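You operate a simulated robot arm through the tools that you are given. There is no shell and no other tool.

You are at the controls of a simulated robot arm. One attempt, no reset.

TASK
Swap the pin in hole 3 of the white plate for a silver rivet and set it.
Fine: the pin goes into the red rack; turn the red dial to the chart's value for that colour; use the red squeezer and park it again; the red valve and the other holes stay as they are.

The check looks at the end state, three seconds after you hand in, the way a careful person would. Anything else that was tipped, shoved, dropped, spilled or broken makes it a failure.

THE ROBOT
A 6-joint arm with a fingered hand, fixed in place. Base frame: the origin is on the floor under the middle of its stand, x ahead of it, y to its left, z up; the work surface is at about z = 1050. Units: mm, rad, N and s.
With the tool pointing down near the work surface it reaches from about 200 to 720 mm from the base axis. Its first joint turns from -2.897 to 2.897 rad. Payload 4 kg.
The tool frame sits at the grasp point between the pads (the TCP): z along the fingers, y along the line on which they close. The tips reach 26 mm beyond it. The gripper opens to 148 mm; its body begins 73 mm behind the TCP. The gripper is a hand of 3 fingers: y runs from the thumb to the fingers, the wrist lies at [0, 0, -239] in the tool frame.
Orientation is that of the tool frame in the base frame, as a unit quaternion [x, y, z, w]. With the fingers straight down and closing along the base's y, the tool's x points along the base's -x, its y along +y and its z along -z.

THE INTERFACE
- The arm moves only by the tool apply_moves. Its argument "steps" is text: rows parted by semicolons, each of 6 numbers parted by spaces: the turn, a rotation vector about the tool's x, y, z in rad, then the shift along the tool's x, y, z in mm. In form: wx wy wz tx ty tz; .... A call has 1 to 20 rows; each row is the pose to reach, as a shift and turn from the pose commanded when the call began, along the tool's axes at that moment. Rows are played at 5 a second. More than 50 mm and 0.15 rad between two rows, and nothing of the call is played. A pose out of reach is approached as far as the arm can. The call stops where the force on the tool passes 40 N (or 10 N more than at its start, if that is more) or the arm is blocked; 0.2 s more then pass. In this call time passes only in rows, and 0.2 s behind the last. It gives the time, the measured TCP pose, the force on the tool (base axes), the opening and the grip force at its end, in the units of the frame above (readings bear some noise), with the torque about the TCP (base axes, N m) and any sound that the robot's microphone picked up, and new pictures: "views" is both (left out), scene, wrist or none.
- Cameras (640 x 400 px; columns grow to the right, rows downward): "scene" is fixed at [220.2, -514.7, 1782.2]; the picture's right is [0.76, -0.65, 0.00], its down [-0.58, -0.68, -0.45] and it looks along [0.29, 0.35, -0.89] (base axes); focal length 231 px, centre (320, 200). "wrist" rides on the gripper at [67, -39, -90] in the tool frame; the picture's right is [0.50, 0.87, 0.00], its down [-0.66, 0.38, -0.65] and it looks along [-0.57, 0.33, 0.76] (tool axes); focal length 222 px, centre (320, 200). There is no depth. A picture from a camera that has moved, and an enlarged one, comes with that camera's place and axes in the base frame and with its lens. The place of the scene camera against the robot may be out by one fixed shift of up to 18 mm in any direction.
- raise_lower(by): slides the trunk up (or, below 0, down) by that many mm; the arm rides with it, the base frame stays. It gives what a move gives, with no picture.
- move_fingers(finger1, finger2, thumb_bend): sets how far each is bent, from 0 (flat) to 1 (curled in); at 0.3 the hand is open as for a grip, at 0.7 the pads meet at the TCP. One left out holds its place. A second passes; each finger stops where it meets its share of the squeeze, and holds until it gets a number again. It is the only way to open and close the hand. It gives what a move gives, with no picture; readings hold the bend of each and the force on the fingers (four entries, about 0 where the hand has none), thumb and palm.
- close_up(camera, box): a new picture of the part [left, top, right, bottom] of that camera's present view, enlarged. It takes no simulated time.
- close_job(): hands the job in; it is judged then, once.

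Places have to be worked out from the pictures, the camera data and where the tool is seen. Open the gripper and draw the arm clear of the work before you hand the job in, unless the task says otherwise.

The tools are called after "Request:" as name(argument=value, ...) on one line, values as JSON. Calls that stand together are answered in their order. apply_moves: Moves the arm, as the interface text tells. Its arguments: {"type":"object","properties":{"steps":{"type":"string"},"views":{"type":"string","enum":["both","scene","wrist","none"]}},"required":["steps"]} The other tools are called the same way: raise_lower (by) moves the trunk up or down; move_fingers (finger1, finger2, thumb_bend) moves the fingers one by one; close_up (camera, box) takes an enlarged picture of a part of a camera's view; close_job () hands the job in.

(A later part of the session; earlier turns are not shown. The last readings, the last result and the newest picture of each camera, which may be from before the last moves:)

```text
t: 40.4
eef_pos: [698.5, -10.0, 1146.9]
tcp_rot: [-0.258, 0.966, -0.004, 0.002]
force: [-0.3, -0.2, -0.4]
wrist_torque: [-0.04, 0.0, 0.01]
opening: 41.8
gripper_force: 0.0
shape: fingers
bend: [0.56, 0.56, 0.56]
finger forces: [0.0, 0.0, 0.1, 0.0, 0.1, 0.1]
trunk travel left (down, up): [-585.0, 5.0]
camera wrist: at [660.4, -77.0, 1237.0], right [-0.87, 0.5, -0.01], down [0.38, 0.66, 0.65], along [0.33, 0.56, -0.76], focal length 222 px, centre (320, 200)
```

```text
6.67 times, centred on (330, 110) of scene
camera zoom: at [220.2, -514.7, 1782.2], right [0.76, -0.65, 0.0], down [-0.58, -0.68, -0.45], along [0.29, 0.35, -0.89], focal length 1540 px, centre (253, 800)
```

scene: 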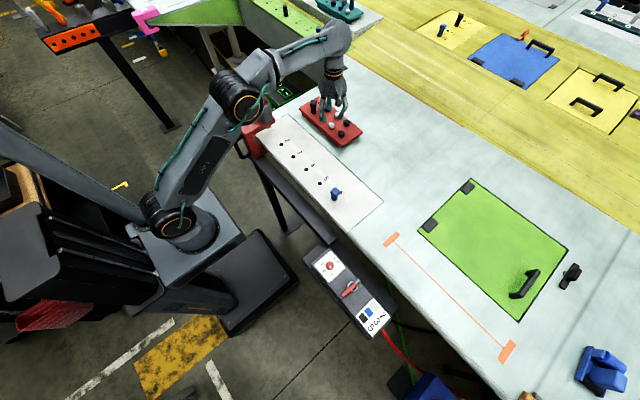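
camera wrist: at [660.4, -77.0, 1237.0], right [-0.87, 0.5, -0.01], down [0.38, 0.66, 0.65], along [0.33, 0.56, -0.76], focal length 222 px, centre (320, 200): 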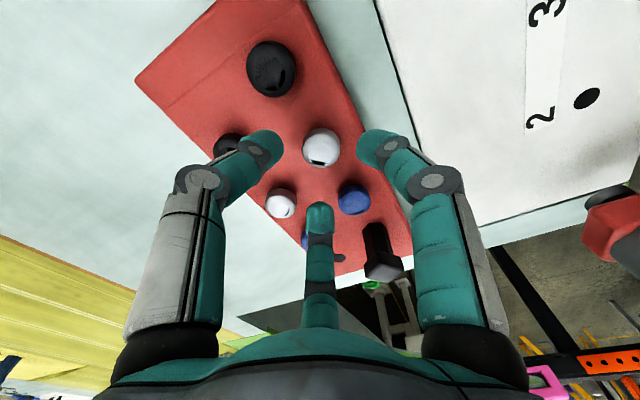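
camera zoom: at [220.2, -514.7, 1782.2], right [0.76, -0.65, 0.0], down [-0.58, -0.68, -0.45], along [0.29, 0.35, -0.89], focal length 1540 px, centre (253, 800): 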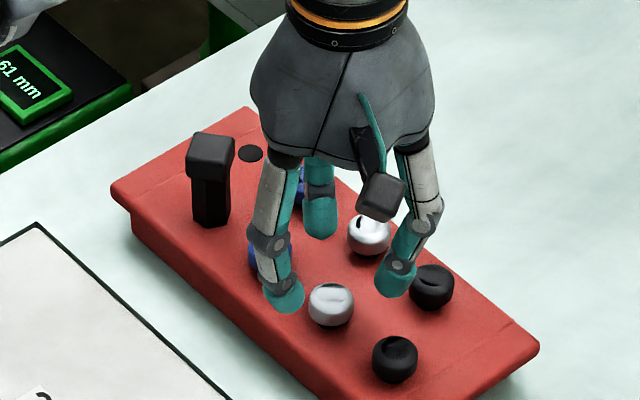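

Centring is within about 1 mm. I'll descend to TCP z≈1120, which puts the fingertips just above the rack surface.

Request:
apply_moves(steps="0 0 0 -0.5 0 9; 0 0 0 -0.5 0 18; 0 0 0 -0.5 0 26; 0 0 0 -0.5 0 26", views="none")

Request:
close_up(camera="wrist", box=[200, 60, 440, 240])

Request:
close_up(camera="scene", box=[300, 80, 360, 140])

```text
t: 41.4
eef_pos: [700.2, -9.2, 1119.9]
tcp_rot: [-0.258, 0.966, -0.003, 0.003]
force: [0.3, -0.4, 0.7]
wrist_torque: [0.0, 0.02, -0.02]
opening: 42.2
gripper_force: 0.1
shape: fingers
bend: [0.56, 0.56, 0.56]
finger forces: [0.0, 0.0, 0.0, 0.1, 0.0, 0.1]
trunk travel left (down, up): [-585.0, 5.0]
```

```text
2.22 times, centred on (320, 150) of wrist
camera zoom: at [660.9, -76.6, 1211.0], right [-0.87, 0.5, -0.01], down [0.38, 0.66, 0.65], along [0.33, 0.56, -0.76], focal length 494 px, centre (320, 311)
```

zoom: 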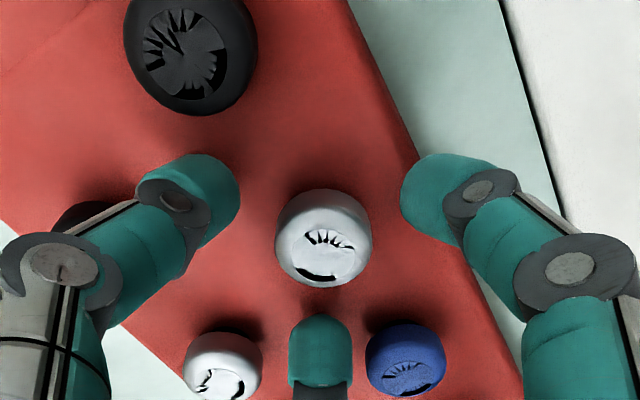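

```text
6.67 times, centred on (330, 110) of scene
camera zoom: at [220.2, -514.7, 1782.2], right [0.76, -0.65, 0.0], down [-0.58, -0.68, -0.45], along [0.29, 0.35, -0.89], focal length 1540 px, centre (253, 800)
```

zoom: 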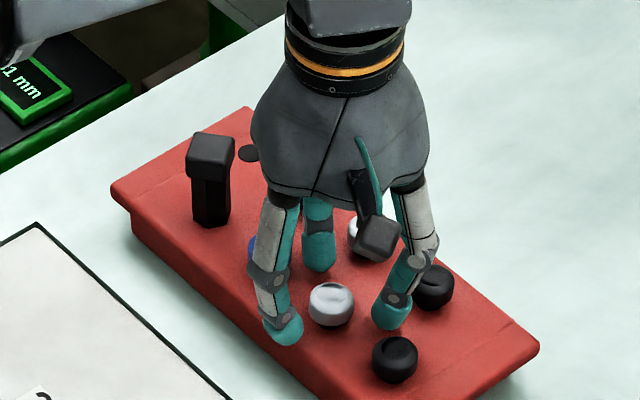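

There's no contact with the neighbours and the rivet is centred between the fingertips. I'll close in stages.

Request:
move_fingers(finger1=0.61, finger2=0.61, thumb_bend=0.61)

Request:
move_fingers(finger1=0.7, finger2=0.7, thumb_bend=0.7)

Request:
close_up(camera="wrist", box=[200, 60, 440, 240])

Request:
close_up(camera="scene", box=[300, 80, 360, 140])

```text
t: 42.4
eef_pos: [700.1, -8.6, 1122.1]
tcp_rot: [-0.257, 0.966, -0.004, 0.002]
force: [0.2, -0.6, 0.0]
wrist_torque: [-0.01, -0.04, 0.0]
opening: 27.1
gripper_force: 0.1
shape: fingers
bend: [0.61, 0.61, 0.61]
finger forces: [0.1, 0.1, 0.0, 0.0, 0.0, 0.1]
trunk travel left (down, up): [-585.0, 5.0]
```

```text
t: 43.4
eef_pos: [698.4, -9.1, 1120.3]
tcp_rot: [-0.258, 0.966, -0.002, 0.002]
force: [1.0, -0.7, -0.5]
wrist_torque: [0.0, -0.03, 0.0]
opening: 19.7
gripper_force: 9.7
shape: fingers
bend: [0.63, 0.64, 0.65]
finger forces: [6.6, 5.2, 0.1, 0.1, 7.4, 0.0]
trunk travel left (down, up): [-585.0, 5.0]
```

```text
2.22 times, centred on (320, 150) of wrist
camera zoom: at [660.9, -76.6, 1211.1], right [-0.87, 0.5, -0.01], down [0.38, 0.66, 0.65], along [0.33, 0.56, -0.76], focal length 494 px, centre (320, 311)
```

zoom: 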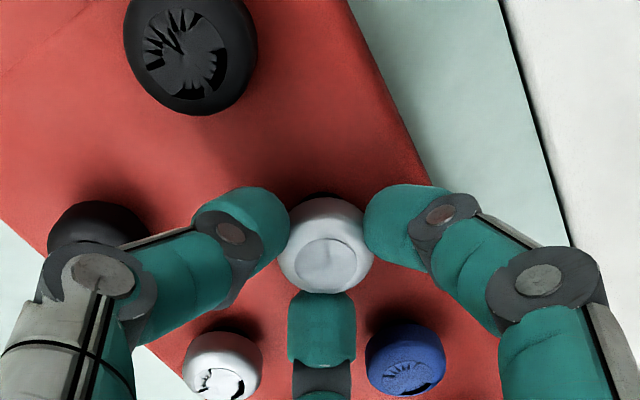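

```text
6.67 times, centred on (330, 110) of scene
camera zoom: at [220.2, -514.7, 1782.2], right [0.76, -0.65, 0.0], down [-0.58, -0.68, -0.45], along [0.29, 0.35, -0.89], focal length 1540 px, centre (253, 800)
```

zoom: 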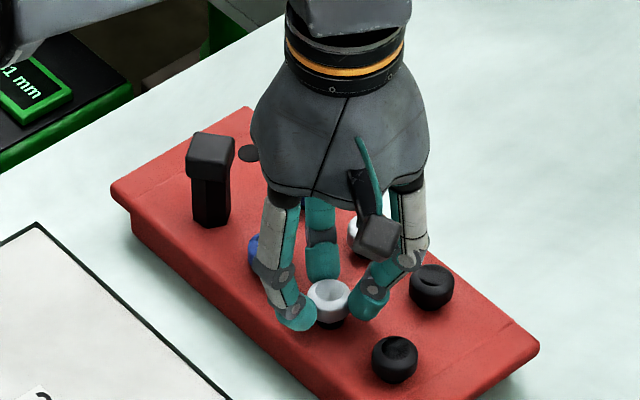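

Gripped at about 6 N per finger. I'll lift slowly and check that it stays in hand.

Request:
apply_moves(steps="0 0 0 0 0 -6; 0 0 0 0 0 -16; 0 0 0 0 0 -30; 0 0 0 0 0 -45; 0 0 0 0 0 -45", views="wrist")

Request:
close_up(camera="wrist", box=[260, 80, 380, 200])

Request:
close_up(camera="scene", box=[300, 70, 360, 140])

```text
t: 44.6
eef_pos: [699.2, -8.6, 1166.3]
tcp_rot: [-0.258, 0.966, -0.003, 0.002]
force: [0.6, -0.1, -0.5]
wrist_torque: [-0.02, 0.0, 0.02]
opening: 19.3
gripper_force: 9.4
shape: fingers
bend: [0.63, 0.64, 0.65]
finger forces: [6.7, 5.3, 0.0, 0.0, 7.6, 0.0]
trunk travel left (down, up): [-585.0, 5.0]
camera wrist: at [660.6, -75.7, 1256.5], right [-0.87, 0.5, -0.01], down [0.38, 0.66, 0.65], along [0.33, 0.56, -0.76], focal length 222 px, centre (320, 200)
```

wrist: 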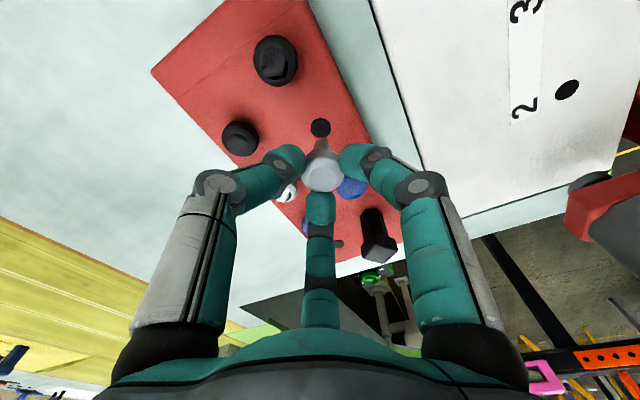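

```text
3.33 times, centred on (320, 140) of wrist
camera zoom: at [660.6, -75.7, 1256.5], right [-0.87, 0.5, -0.01], down [0.38, 0.66, 0.65], along [0.33, 0.56, -0.76], focal length 740 px, centre (320, 400)
```

zoom: 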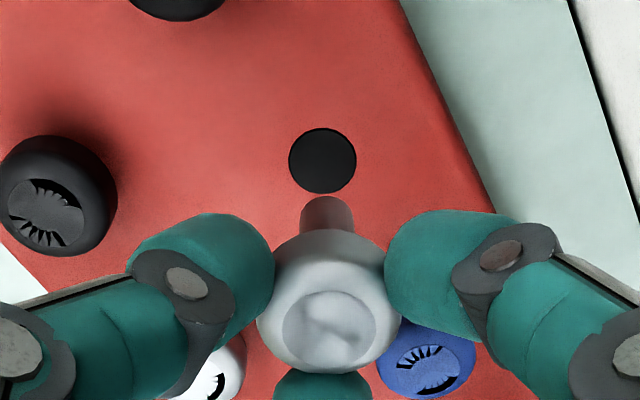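

```text
5.71 times, centred on (330, 105) of scene
camera zoom: at [220.2, -514.7, 1782.2], right [0.76, -0.65, 0.0], down [-0.58, -0.68, -0.45], along [0.29, 0.35, -0.89], focal length 1320 px, centre (263, 743)
```

zoom: 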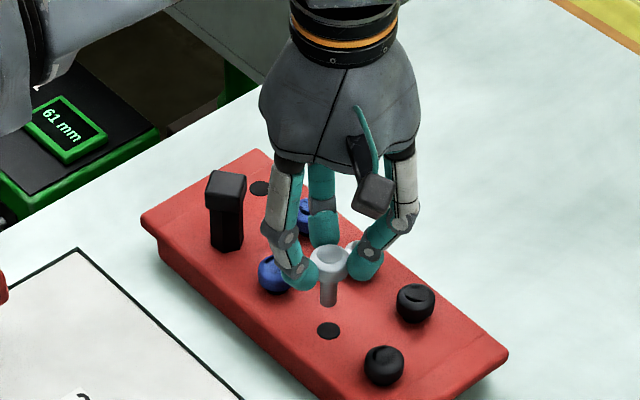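

The rivet is held with its shank hanging straight down, about 20 mm long and 12 mm thick. I'll carry it level to above hole 3, keeping the shank tip about 20 mm above the plate.

Request:
apply_moves(steps="0 0 0 0 0 -6; 0 0 0 27 16 -8; 0 0 0 55 33 -6; 0 0 0 82 50 -2; 0 0 0 110 67 4; 0 0 0 137 84 12; 0 0 0 164 100.4 19; 0 0 0 164 100.4 19; 0 0 0 164 100.4 19", views="both")

Request:
close_up(camera="wrist", box=[260, 70, 380, 190])

Request:
close_up(camera="scene", box=[260, 110, 330, 190])

```text
t: 46.6
eef_pos: [505.1, -2.3, 1145.7]
tcp_rot: [-0.259, 0.966, -0.003, 0.003]
force: [0.1, -0.1, 0.4]
wrist_torque: [0.01, -0.01, 0.02]
opening: 19.1
gripper_force: 9.8
shape: fingers
bend: [0.63, 0.64, 0.65]
finger forces: [6.5, 5.3, 0.0, 0.0, 7.4, 0.0]
trunk travel left (down, up): [-585.0, 5.0]
camera wrist: at [466.6, -69.4, 1236.5], right [-0.87, 0.5, -0.01], down [0.38, 0.66, 0.65], along [0.33, 0.56, -0.76], focal length 222 px, centre (320, 200)
```

scene: 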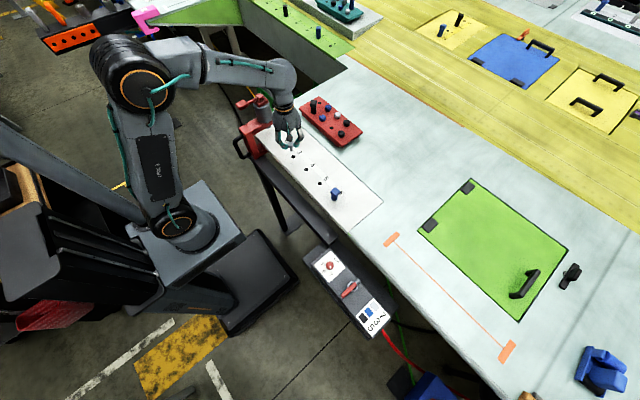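
wrist: 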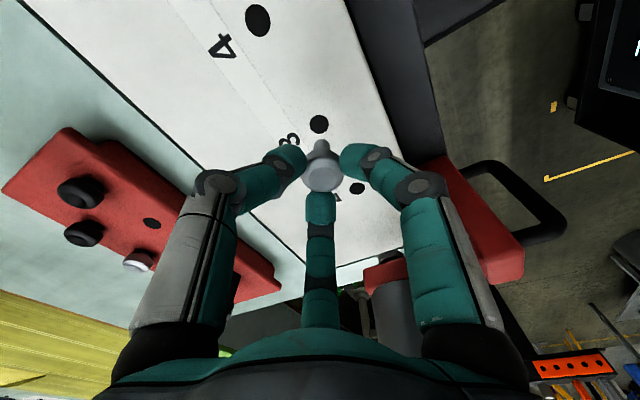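

```text
3.33 times, centred on (320, 130) of wrist
camera zoom: at [466.6, -69.4, 1236.5], right [-0.87, 0.5, -0.01], down [0.38, 0.66, 0.65], along [0.33, 0.56, -0.76], focal length 740 px, centre (320, 433)
```

zoom: 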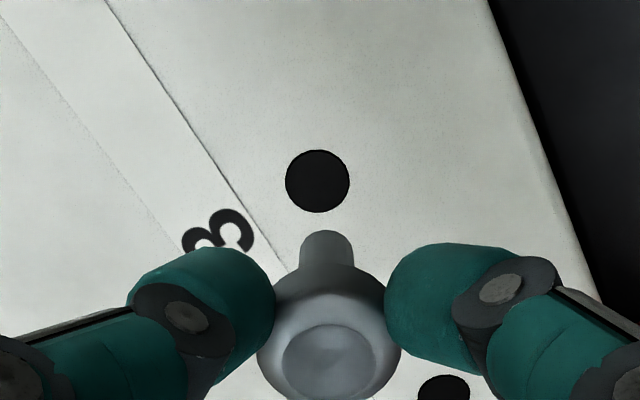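

```text
5.00 times, centred on (295, 150) of scene
camera zoom: at [220.2, -514.7, 1782.2], right [0.76, -0.65, 0.0], down [-0.58, -0.68, -0.45], along [0.29, 0.35, -0.89], focal length 1155 px, centre (445, 450)
```

zoom: 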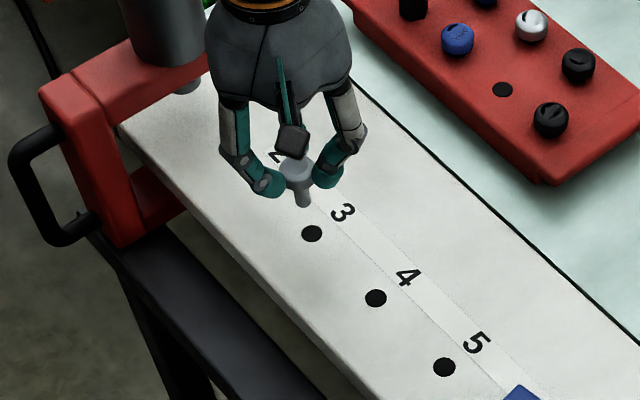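

Hole 3 is slightly off from the shank tip by about (+2, −1.6) mm. I'll correct that and descend until the tip is just above the plate, then re-check.

Request:
apply_moves(steps="0 0 0 -0.9 -2.4 0; 0 0 0 -0.9 -2.4 10; 0 0 0 -0.9 -2.4 20; 0 0 0 -0.9 -2.4 26; 0 0 0 -0.9 -2.4 26", views="none")

Request:
close_up(camera="wrist", box=[260, 70, 380, 190])

Request:
close_up(camera="scene", box=[270, 130, 320, 180])

```text
t: 47.8
eef_pos: [508.3, -4.8, 1121.2]
tcp_rot: [-0.258, 0.966, -0.003, 0.003]
force: [0.0, -0.4, -0.9]
wrist_torque: [-0.02, 0.04, 0.02]
opening: 19.7
gripper_force: 9.6
shape: fingers
bend: [0.63, 0.64, 0.65]
finger forces: [6.5, 5.3, 0.1, 0.1, 7.5, 0.0]
trunk travel left (down, up): [-585.0, 5.0]
```

```text
3.33 times, centred on (320, 130) of wrist
camera zoom: at [470.3, -72.6, 1210.8], right [-0.87, 0.5, -0.01], down [0.38, 0.66, 0.65], along [0.33, 0.56, -0.76], focal length 740 px, centre (320, 433)
```

zoom: 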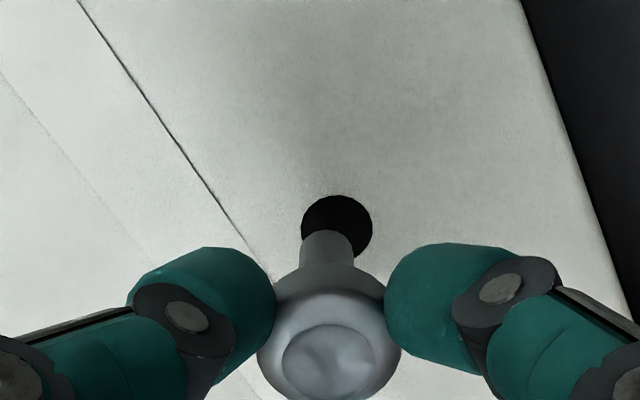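

```text
8.00 times, centred on (295, 155) of scene
camera zoom: at [220.2, -514.7, 1782.2], right [0.76, -0.65, 0.0], down [-0.58, -0.68, -0.45], along [0.29, 0.35, -0.89], focal length 1848 px, centre (520, 560)
```

zoom: 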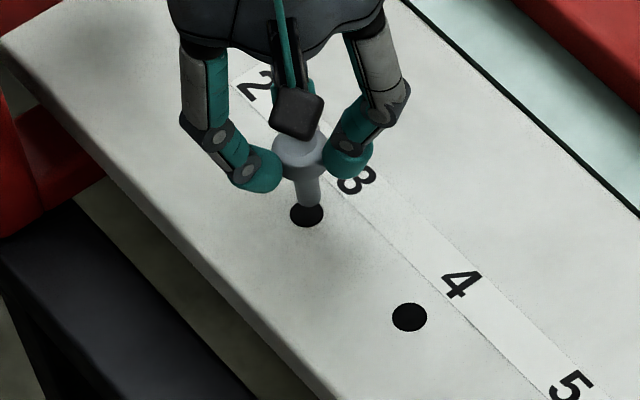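

The move overshot slightly: the tip is about (+1.5, −1.8) mm from the hole centre. I'll shift back and lower so that the tip just enters.

Request:
apply_moves(steps="0 0 0 0.4 2.3 0; 0 0 0 0.4 2.3 3; 0 0 0 0.4 2.3 7; 0 0 0 0.4 2.3 11; 0 0 0 0.4 2.3 11; 0 0 0 0.4 2.3 11", views="none")

Request:
close_up(camera="wrist", box=[260, 70, 380, 190])

Request:
close_up(camera="scene", box=[270, 130, 320, 180])

```text
t: 49.2
eef_pos: [508.6, -3.4, 1107.8]
tcp_rot: [-0.258, 0.966, -0.003, 0.003]
force: [0.1, 0.9, 0.2]
wrist_torque: [-0.05, -0.06, -0.01]
opening: 19.3
gripper_force: 9.6
shape: fingers
bend: [0.63, 0.64, 0.65]
finger forces: [6.5, 5.3, 0.1, 0.1, 7.4, 0.0]
trunk travel left (down, up): [-585.0, 5.0]
```

```text
3.33 times, centred on (320, 130) of wrist
camera zoom: at [469.5, -71.1, 1198.2], right [-0.87, 0.5, -0.01], down [0.38, 0.66, 0.65], along [0.33, 0.56, -0.76], focal length 740 px, centre (320, 433)
```

zoom: 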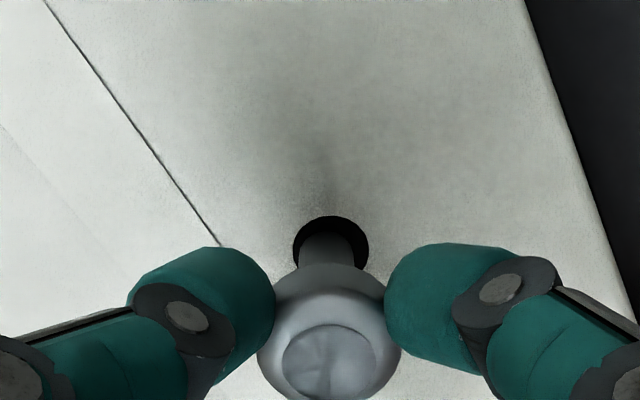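

```text
8.00 times, centred on (295, 155) of scene
camera zoom: at [220.2, -514.7, 1782.2], right [0.76, -0.65, 0.0], down [-0.58, -0.68, -0.45], along [0.29, 0.35, -0.89], focal length 1848 px, centre (520, 560)
```

zoom: 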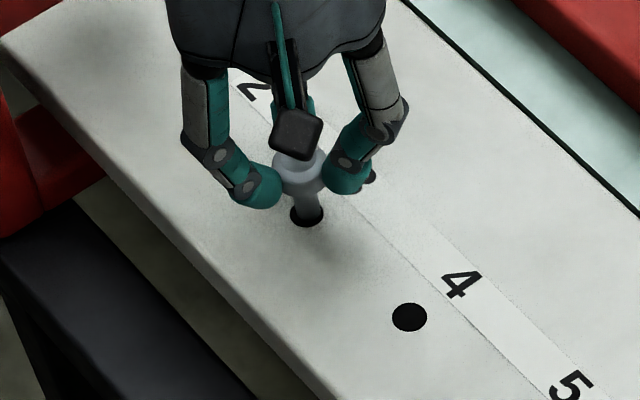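

The shank is in the hole with clearance all round and no force. I'll lower the rest of the way until the head seats.

Request:
apply_moves(steps="0 0 0 0 0 4; 0 0 0 0 0 8; 0 0 0 0 0 11; 0 0 0 0 0 11", views="none")

Request:
close_up(camera="wrist", box=[260, 70, 380, 190])

Request:
close_up(camera="scene", box=[270, 130, 320, 180])

```text
t: 50.2
eef_pos: [506.8, -2.2, 1096.2]
tcp_rot: [-0.258, 0.966, -0.003, 0.002]
force: [-0.3, 0.1, -0.5]
wrist_torque: [-0.03, -0.02, 0.02]
opening: 19.6
gripper_force: 9.5
shape: fingers
bend: [0.63, 0.64, 0.65]
finger forces: [6.4, 5.3, 0.0, 0.0, 7.5, 0.0]
trunk travel left (down, up): [-585.0, 5.0]
```

```text
3.33 times, centred on (320, 130) of wrist
camera zoom: at [468.9, -70.5, 1187.1], right [-0.87, 0.5, -0.01], down [0.38, 0.66, 0.65], along [0.33, 0.56, -0.76], focal length 740 px, centre (320, 433)
```

zoom: 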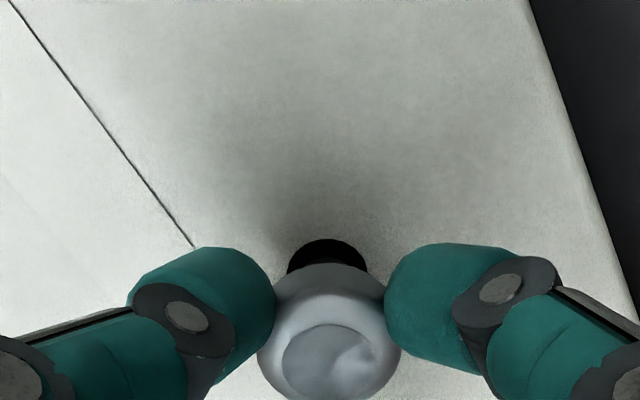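

```text
8.00 times, centred on (295, 155) of scene
camera zoom: at [220.2, -514.7, 1782.2], right [0.76, -0.65, 0.0], down [-0.58, -0.68, -0.45], along [0.29, 0.35, -0.89], focal length 1848 px, centre (520, 560)
```

zoom: 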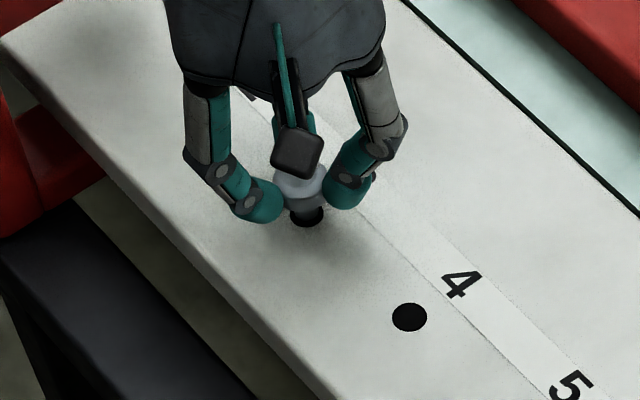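

The head is still a few millimetres above the plate, so I'll keep lowering gently.

Request:
apply_moves(steps="0 0 0 0 0 2; 0 0 0 0 0 4; 0 0 0 0 0 5; 0 0 0 0 0 5", views="none")

Request:
close_up(camera="wrist", box=[260, 70, 380, 190])

Request:
close_up(camera="scene", box=[270, 130, 320, 180])

```text
t: 51.2
eef_pos: [507.1, -3.4, 1090.5]
tcp_rot: [-0.258, 0.966, -0.003, 0.003]
force: [-0.4, -0.7, -0.5]
wrist_torque: [-0.03, -0.02, 0.02]
opening: 19.7
gripper_force: 10.1
shape: fingers
bend: [0.63, 0.64, 0.65]
finger forces: [6.5, 5.4, 0.0, 0.1, 7.4, 0.0]
trunk travel left (down, up): [-585.0, 5.0]
```

```text
3.33 times, centred on (320, 130) of wrist
camera zoom: at [468.9, -70.8, 1182.3], right [-0.87, 0.5, -0.01], down [0.38, 0.66, 0.65], along [0.33, 0.56, -0.76], focal length 740 px, centre (320, 433)
```

zoom: 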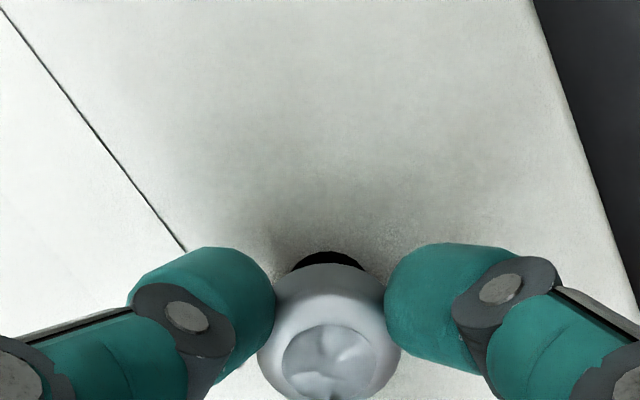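

```text
8.00 times, centred on (295, 155) of scene
camera zoom: at [220.2, -514.7, 1782.2], right [0.76, -0.65, 0.0], down [-0.58, -0.68, -0.45], along [0.29, 0.35, -0.89], focal length 1848 px, centre (520, 560)
```

zoom: 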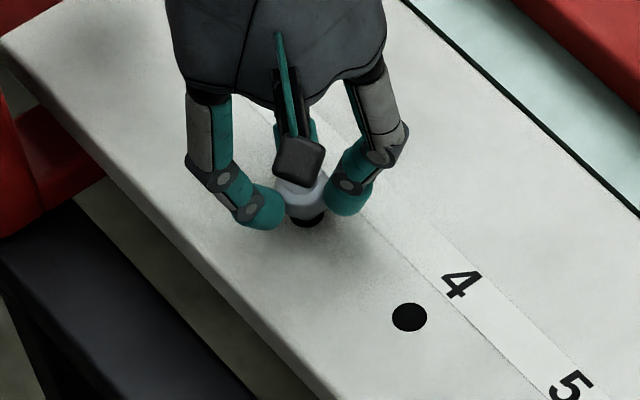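

Still no contact, so I'll continue down in 1–2 mm steps.

Request:
apply_moves(steps="0 0 0 0 0 1; 0 0 0 0 0 2; 0 0 0 0 0 3; 0 0 0 0 0 4; 0 0 0 0 0 4", views="none")

Request:
close_up(camera="wrist", box=[260, 70, 380, 190])

Request:
close_up(camera="scene", box=[270, 130, 320, 180])

```text
t: 52.4
eef_pos: [506.1, -4.1, 1088.1]
tcp_rot: [-0.258, 0.966, -0.004, 0.003]
force: [0.0, -0.1, -0.7]
wrist_torque: [0.0, 0.01, 0.03]
opening: 19.4
gripper_force: 9.2
shape: fingers
bend: [0.63, 0.64, 0.65]
finger forces: [6.6, 5.3, 0.1, 0.0, 7.3, 0.0]
trunk travel left (down, up): [-585.0, 5.0]
```

```text
3.33 times, centred on (320, 130) of wrist
camera zoom: at [469.0, -71.3, 1178.9], right [-0.87, 0.5, -0.01], down [0.38, 0.66, 0.65], along [0.33, 0.56, -0.76], focal length 740 px, centre (320, 433)
```

zoom: 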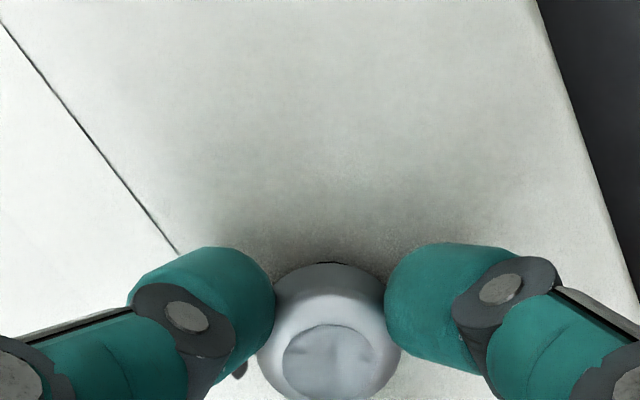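

```text
8.00 times, centred on (295, 155) of scene
camera zoom: at [220.2, -514.7, 1782.2], right [0.76, -0.65, 0.0], down [-0.58, -0.68, -0.45], along [0.29, 0.35, -0.89], focal length 1848 px, centre (520, 560)
```

zoom: 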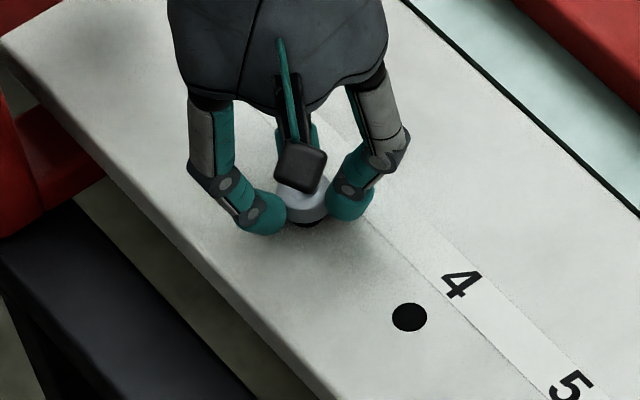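

The rivet head is essentially down. I'll release in two small stages to keep the opening fingertips off the plate, rising a little in between.

Request:
move_fingers(finger1=0.6, finger2=0.6, thumb_bend=0.6)

Request:
apply_moves(steps="0 0 0 0 0 -3; 0 0 0 0 0 -5; 0 0 0 0 0 -5", views="none")

Request:
move_fingers(finger1=0.55, finger2=0.55, thumb_bend=0.55)

Request:
close_up(camera="wrist", box=[240, 70, 400, 230])

Request:
close_up(camera="scene", box=[270, 130, 320, 180])

```text
t: 53.4
eef_pos: [507.7, -3.6, 1089.2]
tcp_rot: [-0.258, 0.966, -0.002, 0.003]
force: [0.0, 0.7, -0.3]
wrist_torque: [0.01, 0.01, -0.01]
opening: 29.2
gripper_force: 0.0
shape: fingers
bend: [0.6, 0.6, 0.6]
finger forces: [0.0, 0.0, 0.1, 0.0, 0.0, 0.0]
trunk travel left (down, up): [-585.0, 5.0]
```

```text
t: 54.2
eef_pos: [506.4, -4.6, 1093.8]
tcp_rot: [-0.258, 0.966, -0.002, 0.002]
force: [-0.2, 0.6, -0.1]
wrist_torque: [0.0, 0.01, 0.02]
opening: 29.2
gripper_force: 0.1
shape: fingers
bend: [0.6, 0.6, 0.6]
finger forces: [0.0, 0.0, 0.0, 0.0, 0.0, 0.1]
trunk travel left (down, up): [-585.0, 5.0]
```

```text
t: 55.2
eef_pos: [507.1, -4.8, 1094.1]
tcp_rot: [-0.258, 0.966, -0.003, 0.003]
force: [-1.2, 0.3, -0.6]
wrist_torque: [-0.03, -0.01, 0.02]
opening: 44.9
gripper_force: 0.0
shape: fingers
bend: [0.55, 0.55, 0.55]
finger forces: [0.0, 0.0, 0.1, 0.1, 0.0, 0.0]
trunk travel left (down, up): [-585.0, 5.0]
```

```text
2.50 times, centred on (320, 150) of wrist
camera zoom: at [468.8, -71.6, 1183.4], right [-0.87, 0.5, -0.01], down [0.38, 0.66, 0.65], along [0.33, 0.56, -0.76], focal length 555 px, centre (320, 325)
```

zoom: 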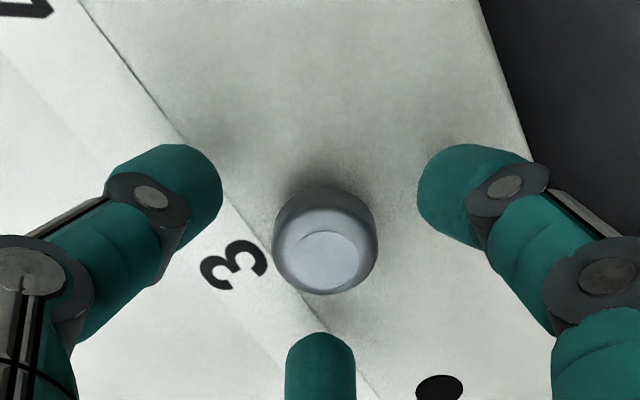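

```text
8.00 times, centred on (295, 155) of scene
camera zoom: at [220.2, -514.7, 1782.2], right [0.76, -0.65, 0.0], down [-0.58, -0.68, -0.45], along [0.29, 0.35, -0.89], focal length 1848 px, centre (520, 560)
```

zoom: 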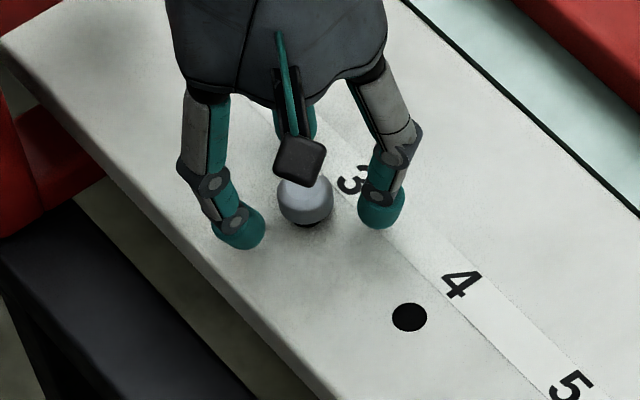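

The rivet sits cleanly in hole 3. I'll rise and move back to a tilted viewpoint to study the squeezer's handle, lever and seating.

Request:
apply_moves(steps="0 0 0 0 0 -40; 0 0 0 0 0 -80; 0 0 0 10 13 -110; -0.05 -0.087 0 25 32 -125; -0.1 -0.173 0 40 52 -135; -0.15 -0.26 0 52 66 -140; -0.2 -0.346 0 61.9 78.9 -143; -0.2 -0.346 0 61.9 78.9 -143", views="wrist")

Request:
close_up(camera="wrist", box=[220, 40, 460, 240])

Request:
close_up(camera="scene", box=[270, 130, 320, 180])

```text
t: 57.0
eef_pos: [413.4, 34.1, 1237.6]
tcp_rot: [-0.254, 0.947, 0.138, 0.143]
force: [-0.3, 0.3, -0.2]
wrist_torque: [-0.01, 0.0, -0.02]
opening: 45.6
gripper_force: 0.0
shape: fingers
bend: [0.55, 0.55, 0.55]
finger forces: [0.0, 0.0, 0.0, 0.0, 0.1, 0.0]
trunk travel left (down, up): [-585.0, 5.0]
camera wrist: at [360.2, -58.7, 1289.4], right [-0.87, 0.5, -0.01], down [0.22, 0.39, 0.9], along [0.45, 0.77, -0.44], focal length 222 px, centre (320, 200)
```

wrist: 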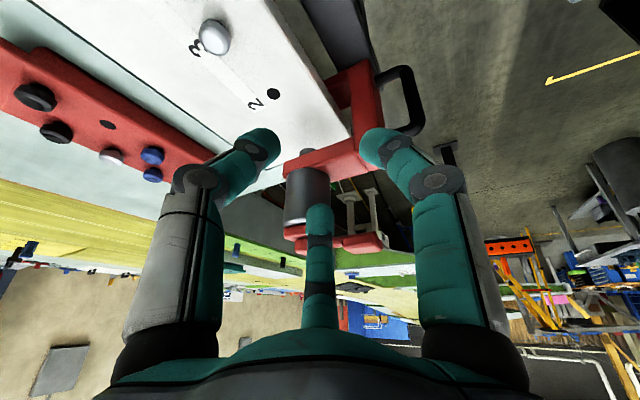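

```text
2.00 times, centred on (340, 140) of wrist
camera zoom: at [360.2, -58.7, 1289.4], right [-0.87, 0.5, -0.01], down [0.22, 0.39, 0.9], along [0.45, 0.77, -0.44], focal length 444 px, centre (280, 320)
```

zoom: 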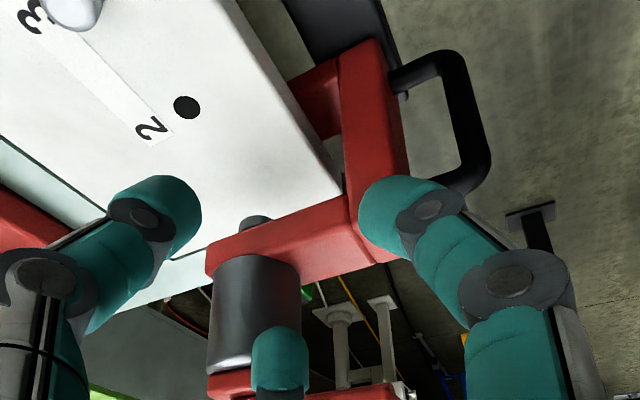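

```text
8.00 times, centred on (295, 155) of scene
camera zoom: at [220.2, -514.7, 1782.2], right [0.76, -0.65, 0.0], down [-0.58, -0.68, -0.45], along [0.29, 0.35, -0.89], focal length 1848 px, centre (520, 560)
```

zoom: 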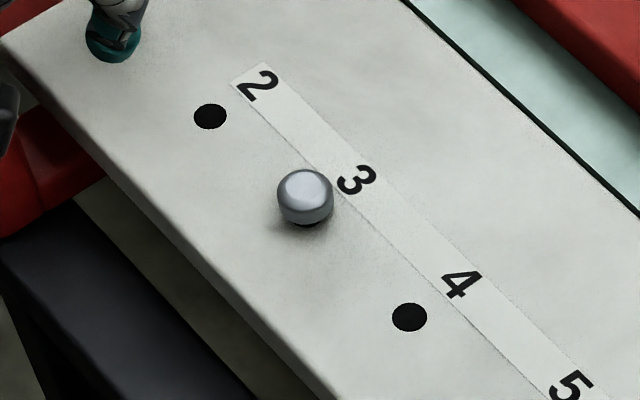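

The view shows the squeezer's column, the D-handle on its robot side and the anvil arm under the plate. I'll spread the fingers for a clearer view and enlarge several parts.

Request:
move_fingers(finger1=0.2, finger2=0.2, thumb_bend=0.2)

Request:
close_up(camera="wrist", box=[270, 30, 450, 150])

Request:
close_up(camera="wrist", box=[240, 110, 440, 270])

Request:
close_up(camera="wrist", box=[0, 0, 640, 400])

```text
t: 58.0
eef_pos: [412.8, 34.5, 1236.3]
tcp_rot: [-0.254, 0.947, 0.137, 0.143]
force: [0.8, -0.7, 0.2]
wrist_torque: [0.01, -0.01, -0.01]
opening: 146.5
gripper_force: 0.0
shape: fingers
bend: [0.2, 0.2, 0.2]
finger forces: [0.0, 0.0, 0.1, 0.1, 0.0, 0.0]
trunk travel left (down, up): [-585.0, 5.0]
```

```text
3.33 times, centred on (360, 90) of wrist
camera zoom: at [360.5, -58.7, 1289.4], right [-0.87, 0.5, -0.01], down [0.22, 0.39, 0.9], along [0.45, 0.77, -0.44], focal length 740 px, centre (187, 567)
```

zoom: 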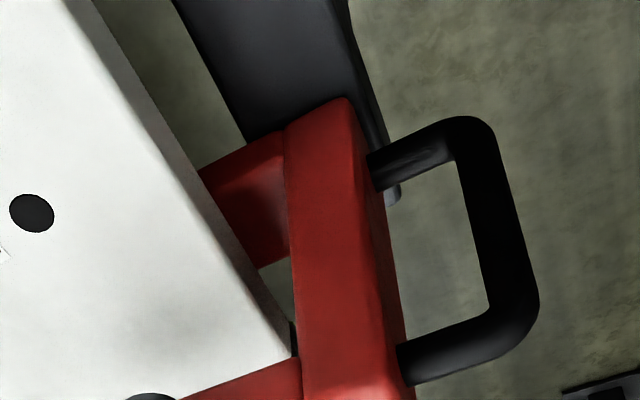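

```text
2.50 times, centred on (340, 190) of wrist
camera zoom: at [360.5, -58.7, 1289.4], right [-0.87, 0.5, -0.01], down [0.22, 0.39, 0.9], along [0.45, 0.77, -0.44], focal length 555 px, centre (270, 225)
```

zoom: 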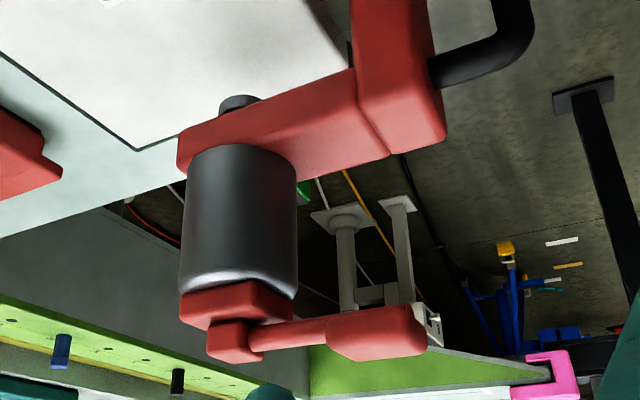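

```text
1.00 times, centred on (320, 200) of wrist (not enlarged: the box is as wide or as high as the picture)
camera zoom: at [360.5, -58.7, 1289.4], right [-0.87, 0.5, -0.01], down [0.22, 0.39, 0.9], along [0.45, 0.77, -0.44], focal length 222 px, centre (320, 200)
```

zoom: 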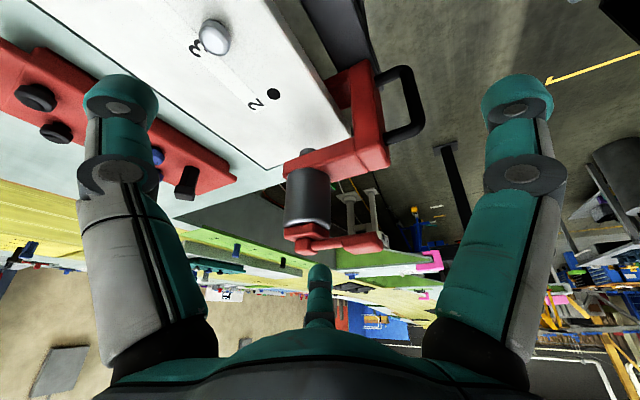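

The squeezer stands on a 52 mm wide shelf (top z≈982) with the C-frame along x. The cylinder is about 59 mm wide at (506, 154), and the lever on top points back over the column. I'll back off and go lower to look under the plate at the anvil and its clearance.

Request:
apply_moves(steps="0 0 0 37 23 -9; 0 0 0 74.8 46.8 -18; 0 0 0 88 39 19; 0 0 0 102 32 56; 0 0 0 116 24 93; 0 0 0 129 17 130; 0 0 0 143 9 166; 0 0 0 143 9 166", views="wrist")

Request:
close_up(camera="wrist", box=[180, 80, 440, 280])

Request:
close_up(camera="wrist", box=[200, 120, 340, 240])

```text
t: 59.8
eef_pos: [348.4, 51.0, 1083.6]
tcp_rot: [-0.253, 0.948, 0.135, 0.141]
force: [-1.5, -3.3, 1.0]
wrist_torque: [0.11, -0.07, -0.02]
opening: 146.6
gripper_force: 2.0
shape: fingers
bend: [0.2, 0.23, 0.2]
finger forces: [0.1, 3.7, 0.1, 0.0, 0.0, 0.1]
out of reach, approached as far as the arm can: row 6, 7, 8
trunk travel left (down, up): [-585.0, 5.0]
camera wrist: at [294.1, -40.8, 1137.9], right [-0.86, 0.5, -0.01], down [0.22, 0.39, 0.89], along [0.45, 0.77, -0.45], focal length 222 px, centre (320, 200)
```

wrist: 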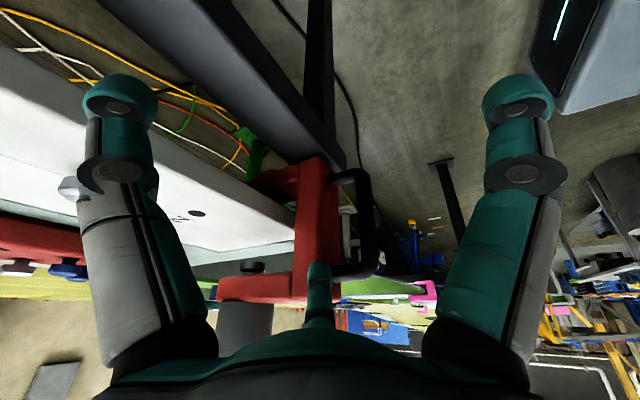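

```text
2.00 times, centred on (310, 180) of wrist
camera zoom: at [294.1, -40.8, 1137.9], right [-0.86, 0.5, -0.01], down [0.22, 0.39, 0.89], along [0.45, 0.77, -0.45], focal length 444 px, centre (340, 240)
```

zoom: 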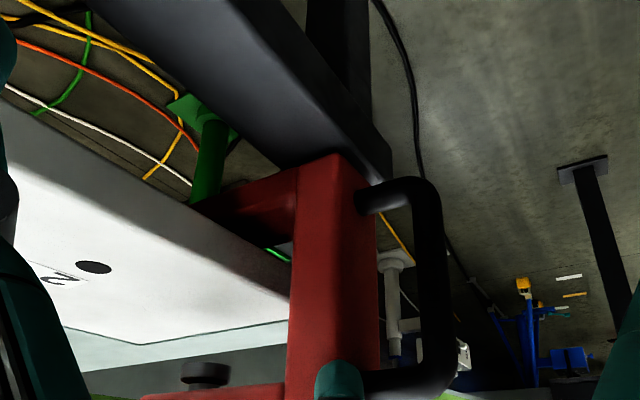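

```text
3.33 times, centred on (270, 180) of wrist
camera zoom: at [294.1, -40.8, 1137.9], right [-0.86, 0.5, -0.01], down [0.22, 0.39, 0.89], along [0.45, 0.77, -0.45], focal length 740 px, centre (487, 267)
```

zoom: 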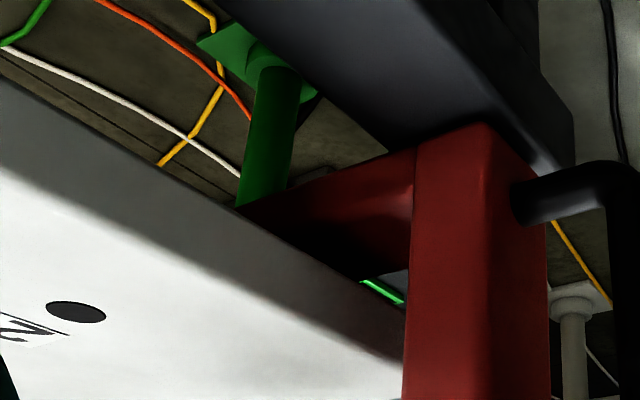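

Finger 2 is lightly touching the squeezer column (3.7 N) because the move went off its planned path. I'll back straight away from it and check whether it moved.

Request:
apply_moves(steps="0 0 0 18 -7 -19; 0 0 0 35.8 -13.9 -37.9; 0 0 0 35.8 -13.9 -37.9", views="wrist")

Request:
close_up(camera="scene", box=[225, 85, 295, 165])

```text
t: 60.6
eef_pos: [320.1, 26.3, 1115.1]
tcp_rot: [-0.252, 0.948, 0.133, 0.139]
force: [-0.2, -0.4, -0.5]
wrist_torque: [-0.01, -0.02, -0.02]
opening: 146.9
gripper_force: 0.1
shape: fingers
bend: [0.2, 0.2, 0.2]
finger forces: [0.0, 0.0, 0.0, 0.0, 0.1, 0.0]
out of reach, approached as far as the arm can: row 1, 2, 3
trunk travel left (down, up): [-585.0, 5.0]
camera wrist: at [267.2, -65.9, 1168.6], right [-0.86, 0.51, -0.01], down [0.22, 0.39, 0.89], along [0.45, 0.77, -0.45], focal length 222 px, centre (320, 200)
```

wrist: 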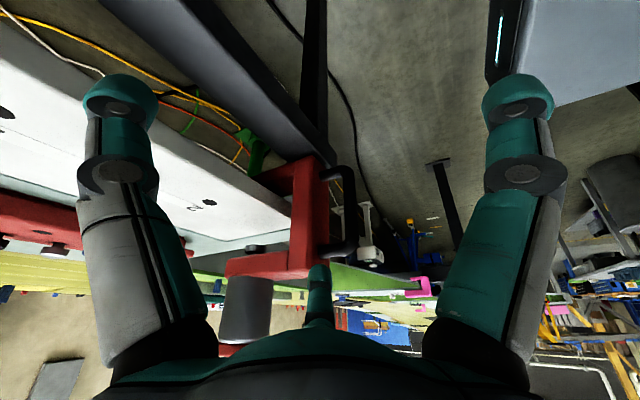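

```text
5.00 times, centred on (260, 125) of scene
camera zoom: at [220.2, -514.7, 1782.2], right [0.76, -0.65, 0.0], down [-0.58, -0.68, -0.45], along [0.29, 0.35, -0.89], focal length 1155 px, centre (620, 575)
```

zoom: 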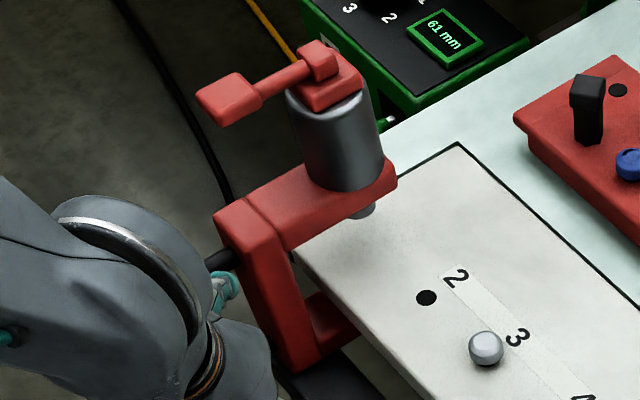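

The squeezer hasn't moved; it is pixel-identical to before. I'll move up and away and undo the tilt.

Request:
apply_moves(steps="0 0 0 -20 -1 -32; 0.04 0.07 0 -42 -2 -64; 0.08 0.14 0 -65 -3 -97; 0.12 0.21 0 -87 -4 -130; 0.16 0.28 0 -108.6 -4.6 -162; 0.2 0.346 0 -108.6 -4.6 -162; 0.2 0.346 0 -108.6 -4.6 -162", views="wrist")

```text
t: 62.2
eef_pos: [380.5, 13.8, 1300.4]
tcp_rot: [-0.258, 0.966, -0.003, 0.002]
force: [0.4, -0.6, -0.7]
wrist_torque: [-0.01, 0.02, 0.01]
opening: 147.0
gripper_force: 0.1
shape: fingers
bend: [0.2, 0.2, 0.2]
finger forces: [0.0, 0.1, 0.1, 0.0, 0.0, 0.0]
trunk travel left (down, up): [-585.0, 5.0]
camera wrist: at [342.5, -52.3, 1391.2], right [-0.87, 0.5, -0.01], down [0.38, 0.66, 0.65], along [0.33, 0.56, -0.76], focal length 222 px, centre (320, 200)
```

wrist: 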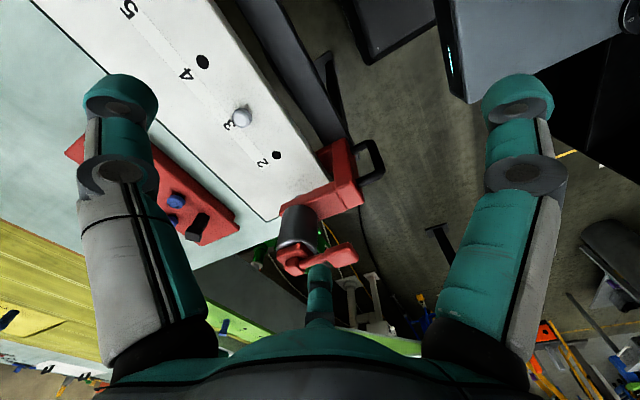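

Now clear at (380, 14, 1300). I'll fix the small residual tilt and take a close view of the squeezer's top from here.

Request:
apply_moves(steps="-0.006 0.002 0 0 0 0; -0.006 0.002 0 0 0 0", views="none")

Request:
close_up(camera="wrist", box=[240, 120, 400, 290])

```text
t: 62.8
eef_pos: [379.9, 15.3, 1299.8]
tcp_rot: [-0.258, 0.966, 0.0, 0.001]
force: [-0.3, -0.6, -1.3]
wrist_torque: [0.01, 0.01, -0.02]
opening: 146.7
gripper_force: 0.0
shape: fingers
bend: [0.2, 0.2, 0.2]
finger forces: [0.1, 0.1, 0.0, 0.0, 0.0, 0.1]
trunk travel left (down, up): [-585.0, 5.0]
```

```text
2.35 times, centred on (320, 205) of wrist
camera zoom: at [342.7, -52.4, 1390.9], right [-0.87, 0.5, 0.0], down [0.38, 0.65, 0.65], along [0.33, 0.57, -0.76], focal length 523 px, centre (320, 188)
```

zoom: 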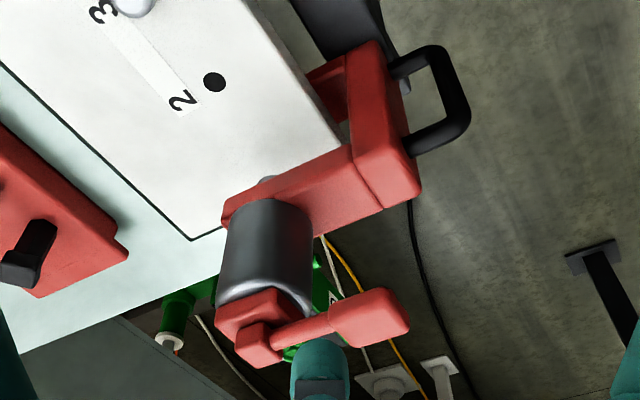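

Triangulating from two wrist views puts the paddle at (434, 158, 1229) and the cylinder axis near (505, 157). I'll move above the cylinder with yaw −36°, so the lever will pass between the thumb and finger 1, and measure from overhead.

Request:
apply_moves(steps="0 0 0.144 -10 3 -25; 0 0 0.288 -35 11 -25; 0 0 0.432 -60 20 -25; 0 0 0.576 -85 29 -25; 0 0 0.72 -110 37 -25; 0 0 0.864 -135 46 -25; 0 0 1.008 -158 54 -25; 0 0 1.15 -179.2 60.8 -25; 0 0 1.15 -179.2 60.8 -25", views="wrist")

Request:
move_fingers(finger1=0.45, finger2=0.45, thumb_bend=0.45)

Request:
close_up(camera="wrist", box=[160, 20, 480, 260])

Request:
close_up(camera="scene", box=[220, 30, 340, 160])

```text
t: 64.8
eef_pos: [505.2, 157.4, 1326.8]
tcp_rot: [0.31, 0.951, 0.0, 0.0]
force: [0.4, -0.4, 0.2]
wrist_torque: [-0.01, -0.03, -0.02]
opening: 146.8
gripper_force: 0.0
shape: fingers
bend: [0.2, 0.2, 0.2]
finger forces: [0.0, 0.1, 0.0, 0.0, 0.0, 0.0]
trunk travel left (down, up): [-585.0, 5.0]
camera wrist: at [429.2, 166.1, 1416.7], right [0.11, 0.99, 0.0], down [0.75, -0.08, 0.66], along [0.65, -0.07, -0.76], focal length 222 px, centre (320, 200)
```

wrist: 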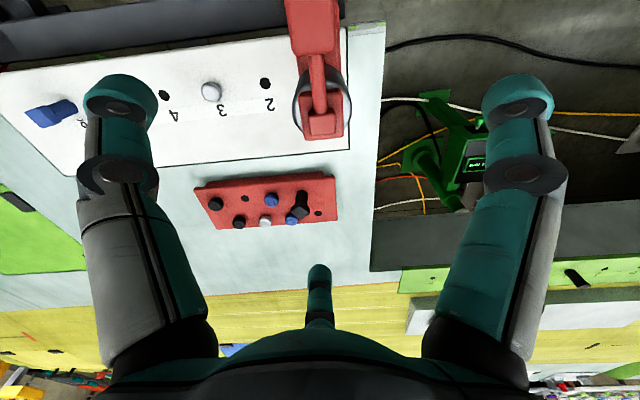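

```text
t: 65.8
eef_pos: [505.7, 156.6, 1326.0]
tcp_rot: [0.309, 0.951, -0.001, 0.0]
force: [0.2, 0.3, -0.8]
wrist_torque: [0.01, -0.01, 0.01]
opening: 79.3
gripper_force: 0.0
shape: fingers
bend: [0.45, 0.45, 0.45]
finger forces: [0.1, 0.0, 0.1, 0.1, 0.1, 0.1]
trunk travel left (down, up): [-585.0, 5.0]
```

```text
1.67 times, centred on (320, 140) of wrist
camera zoom: at [429.1, 165.7, 1416.7], right [0.1, 0.99, 0.0], down [0.75, -0.08, 0.65], along [0.65, -0.07, -0.76], focal length 370 px, centre (320, 300)
```

zoom: 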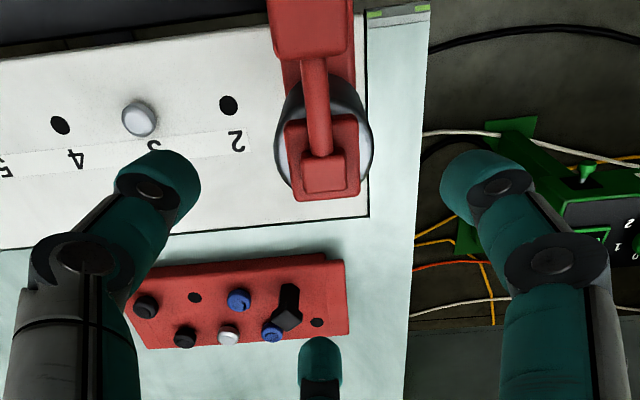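

```text
3.08 times, centred on (280, 95) of scene
camera zoom: at [220.2, -514.7, 1782.2], right [0.76, -0.65, 0.0], down [-0.58, -0.68, -0.45], along [0.29, 0.35, -0.89], focal length 711 px, centre (443, 523)
```

zoom: 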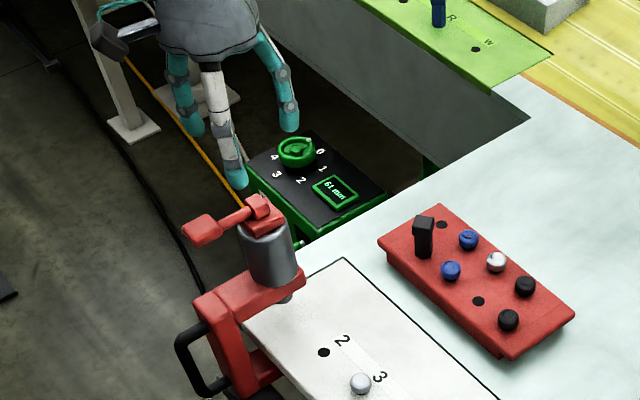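

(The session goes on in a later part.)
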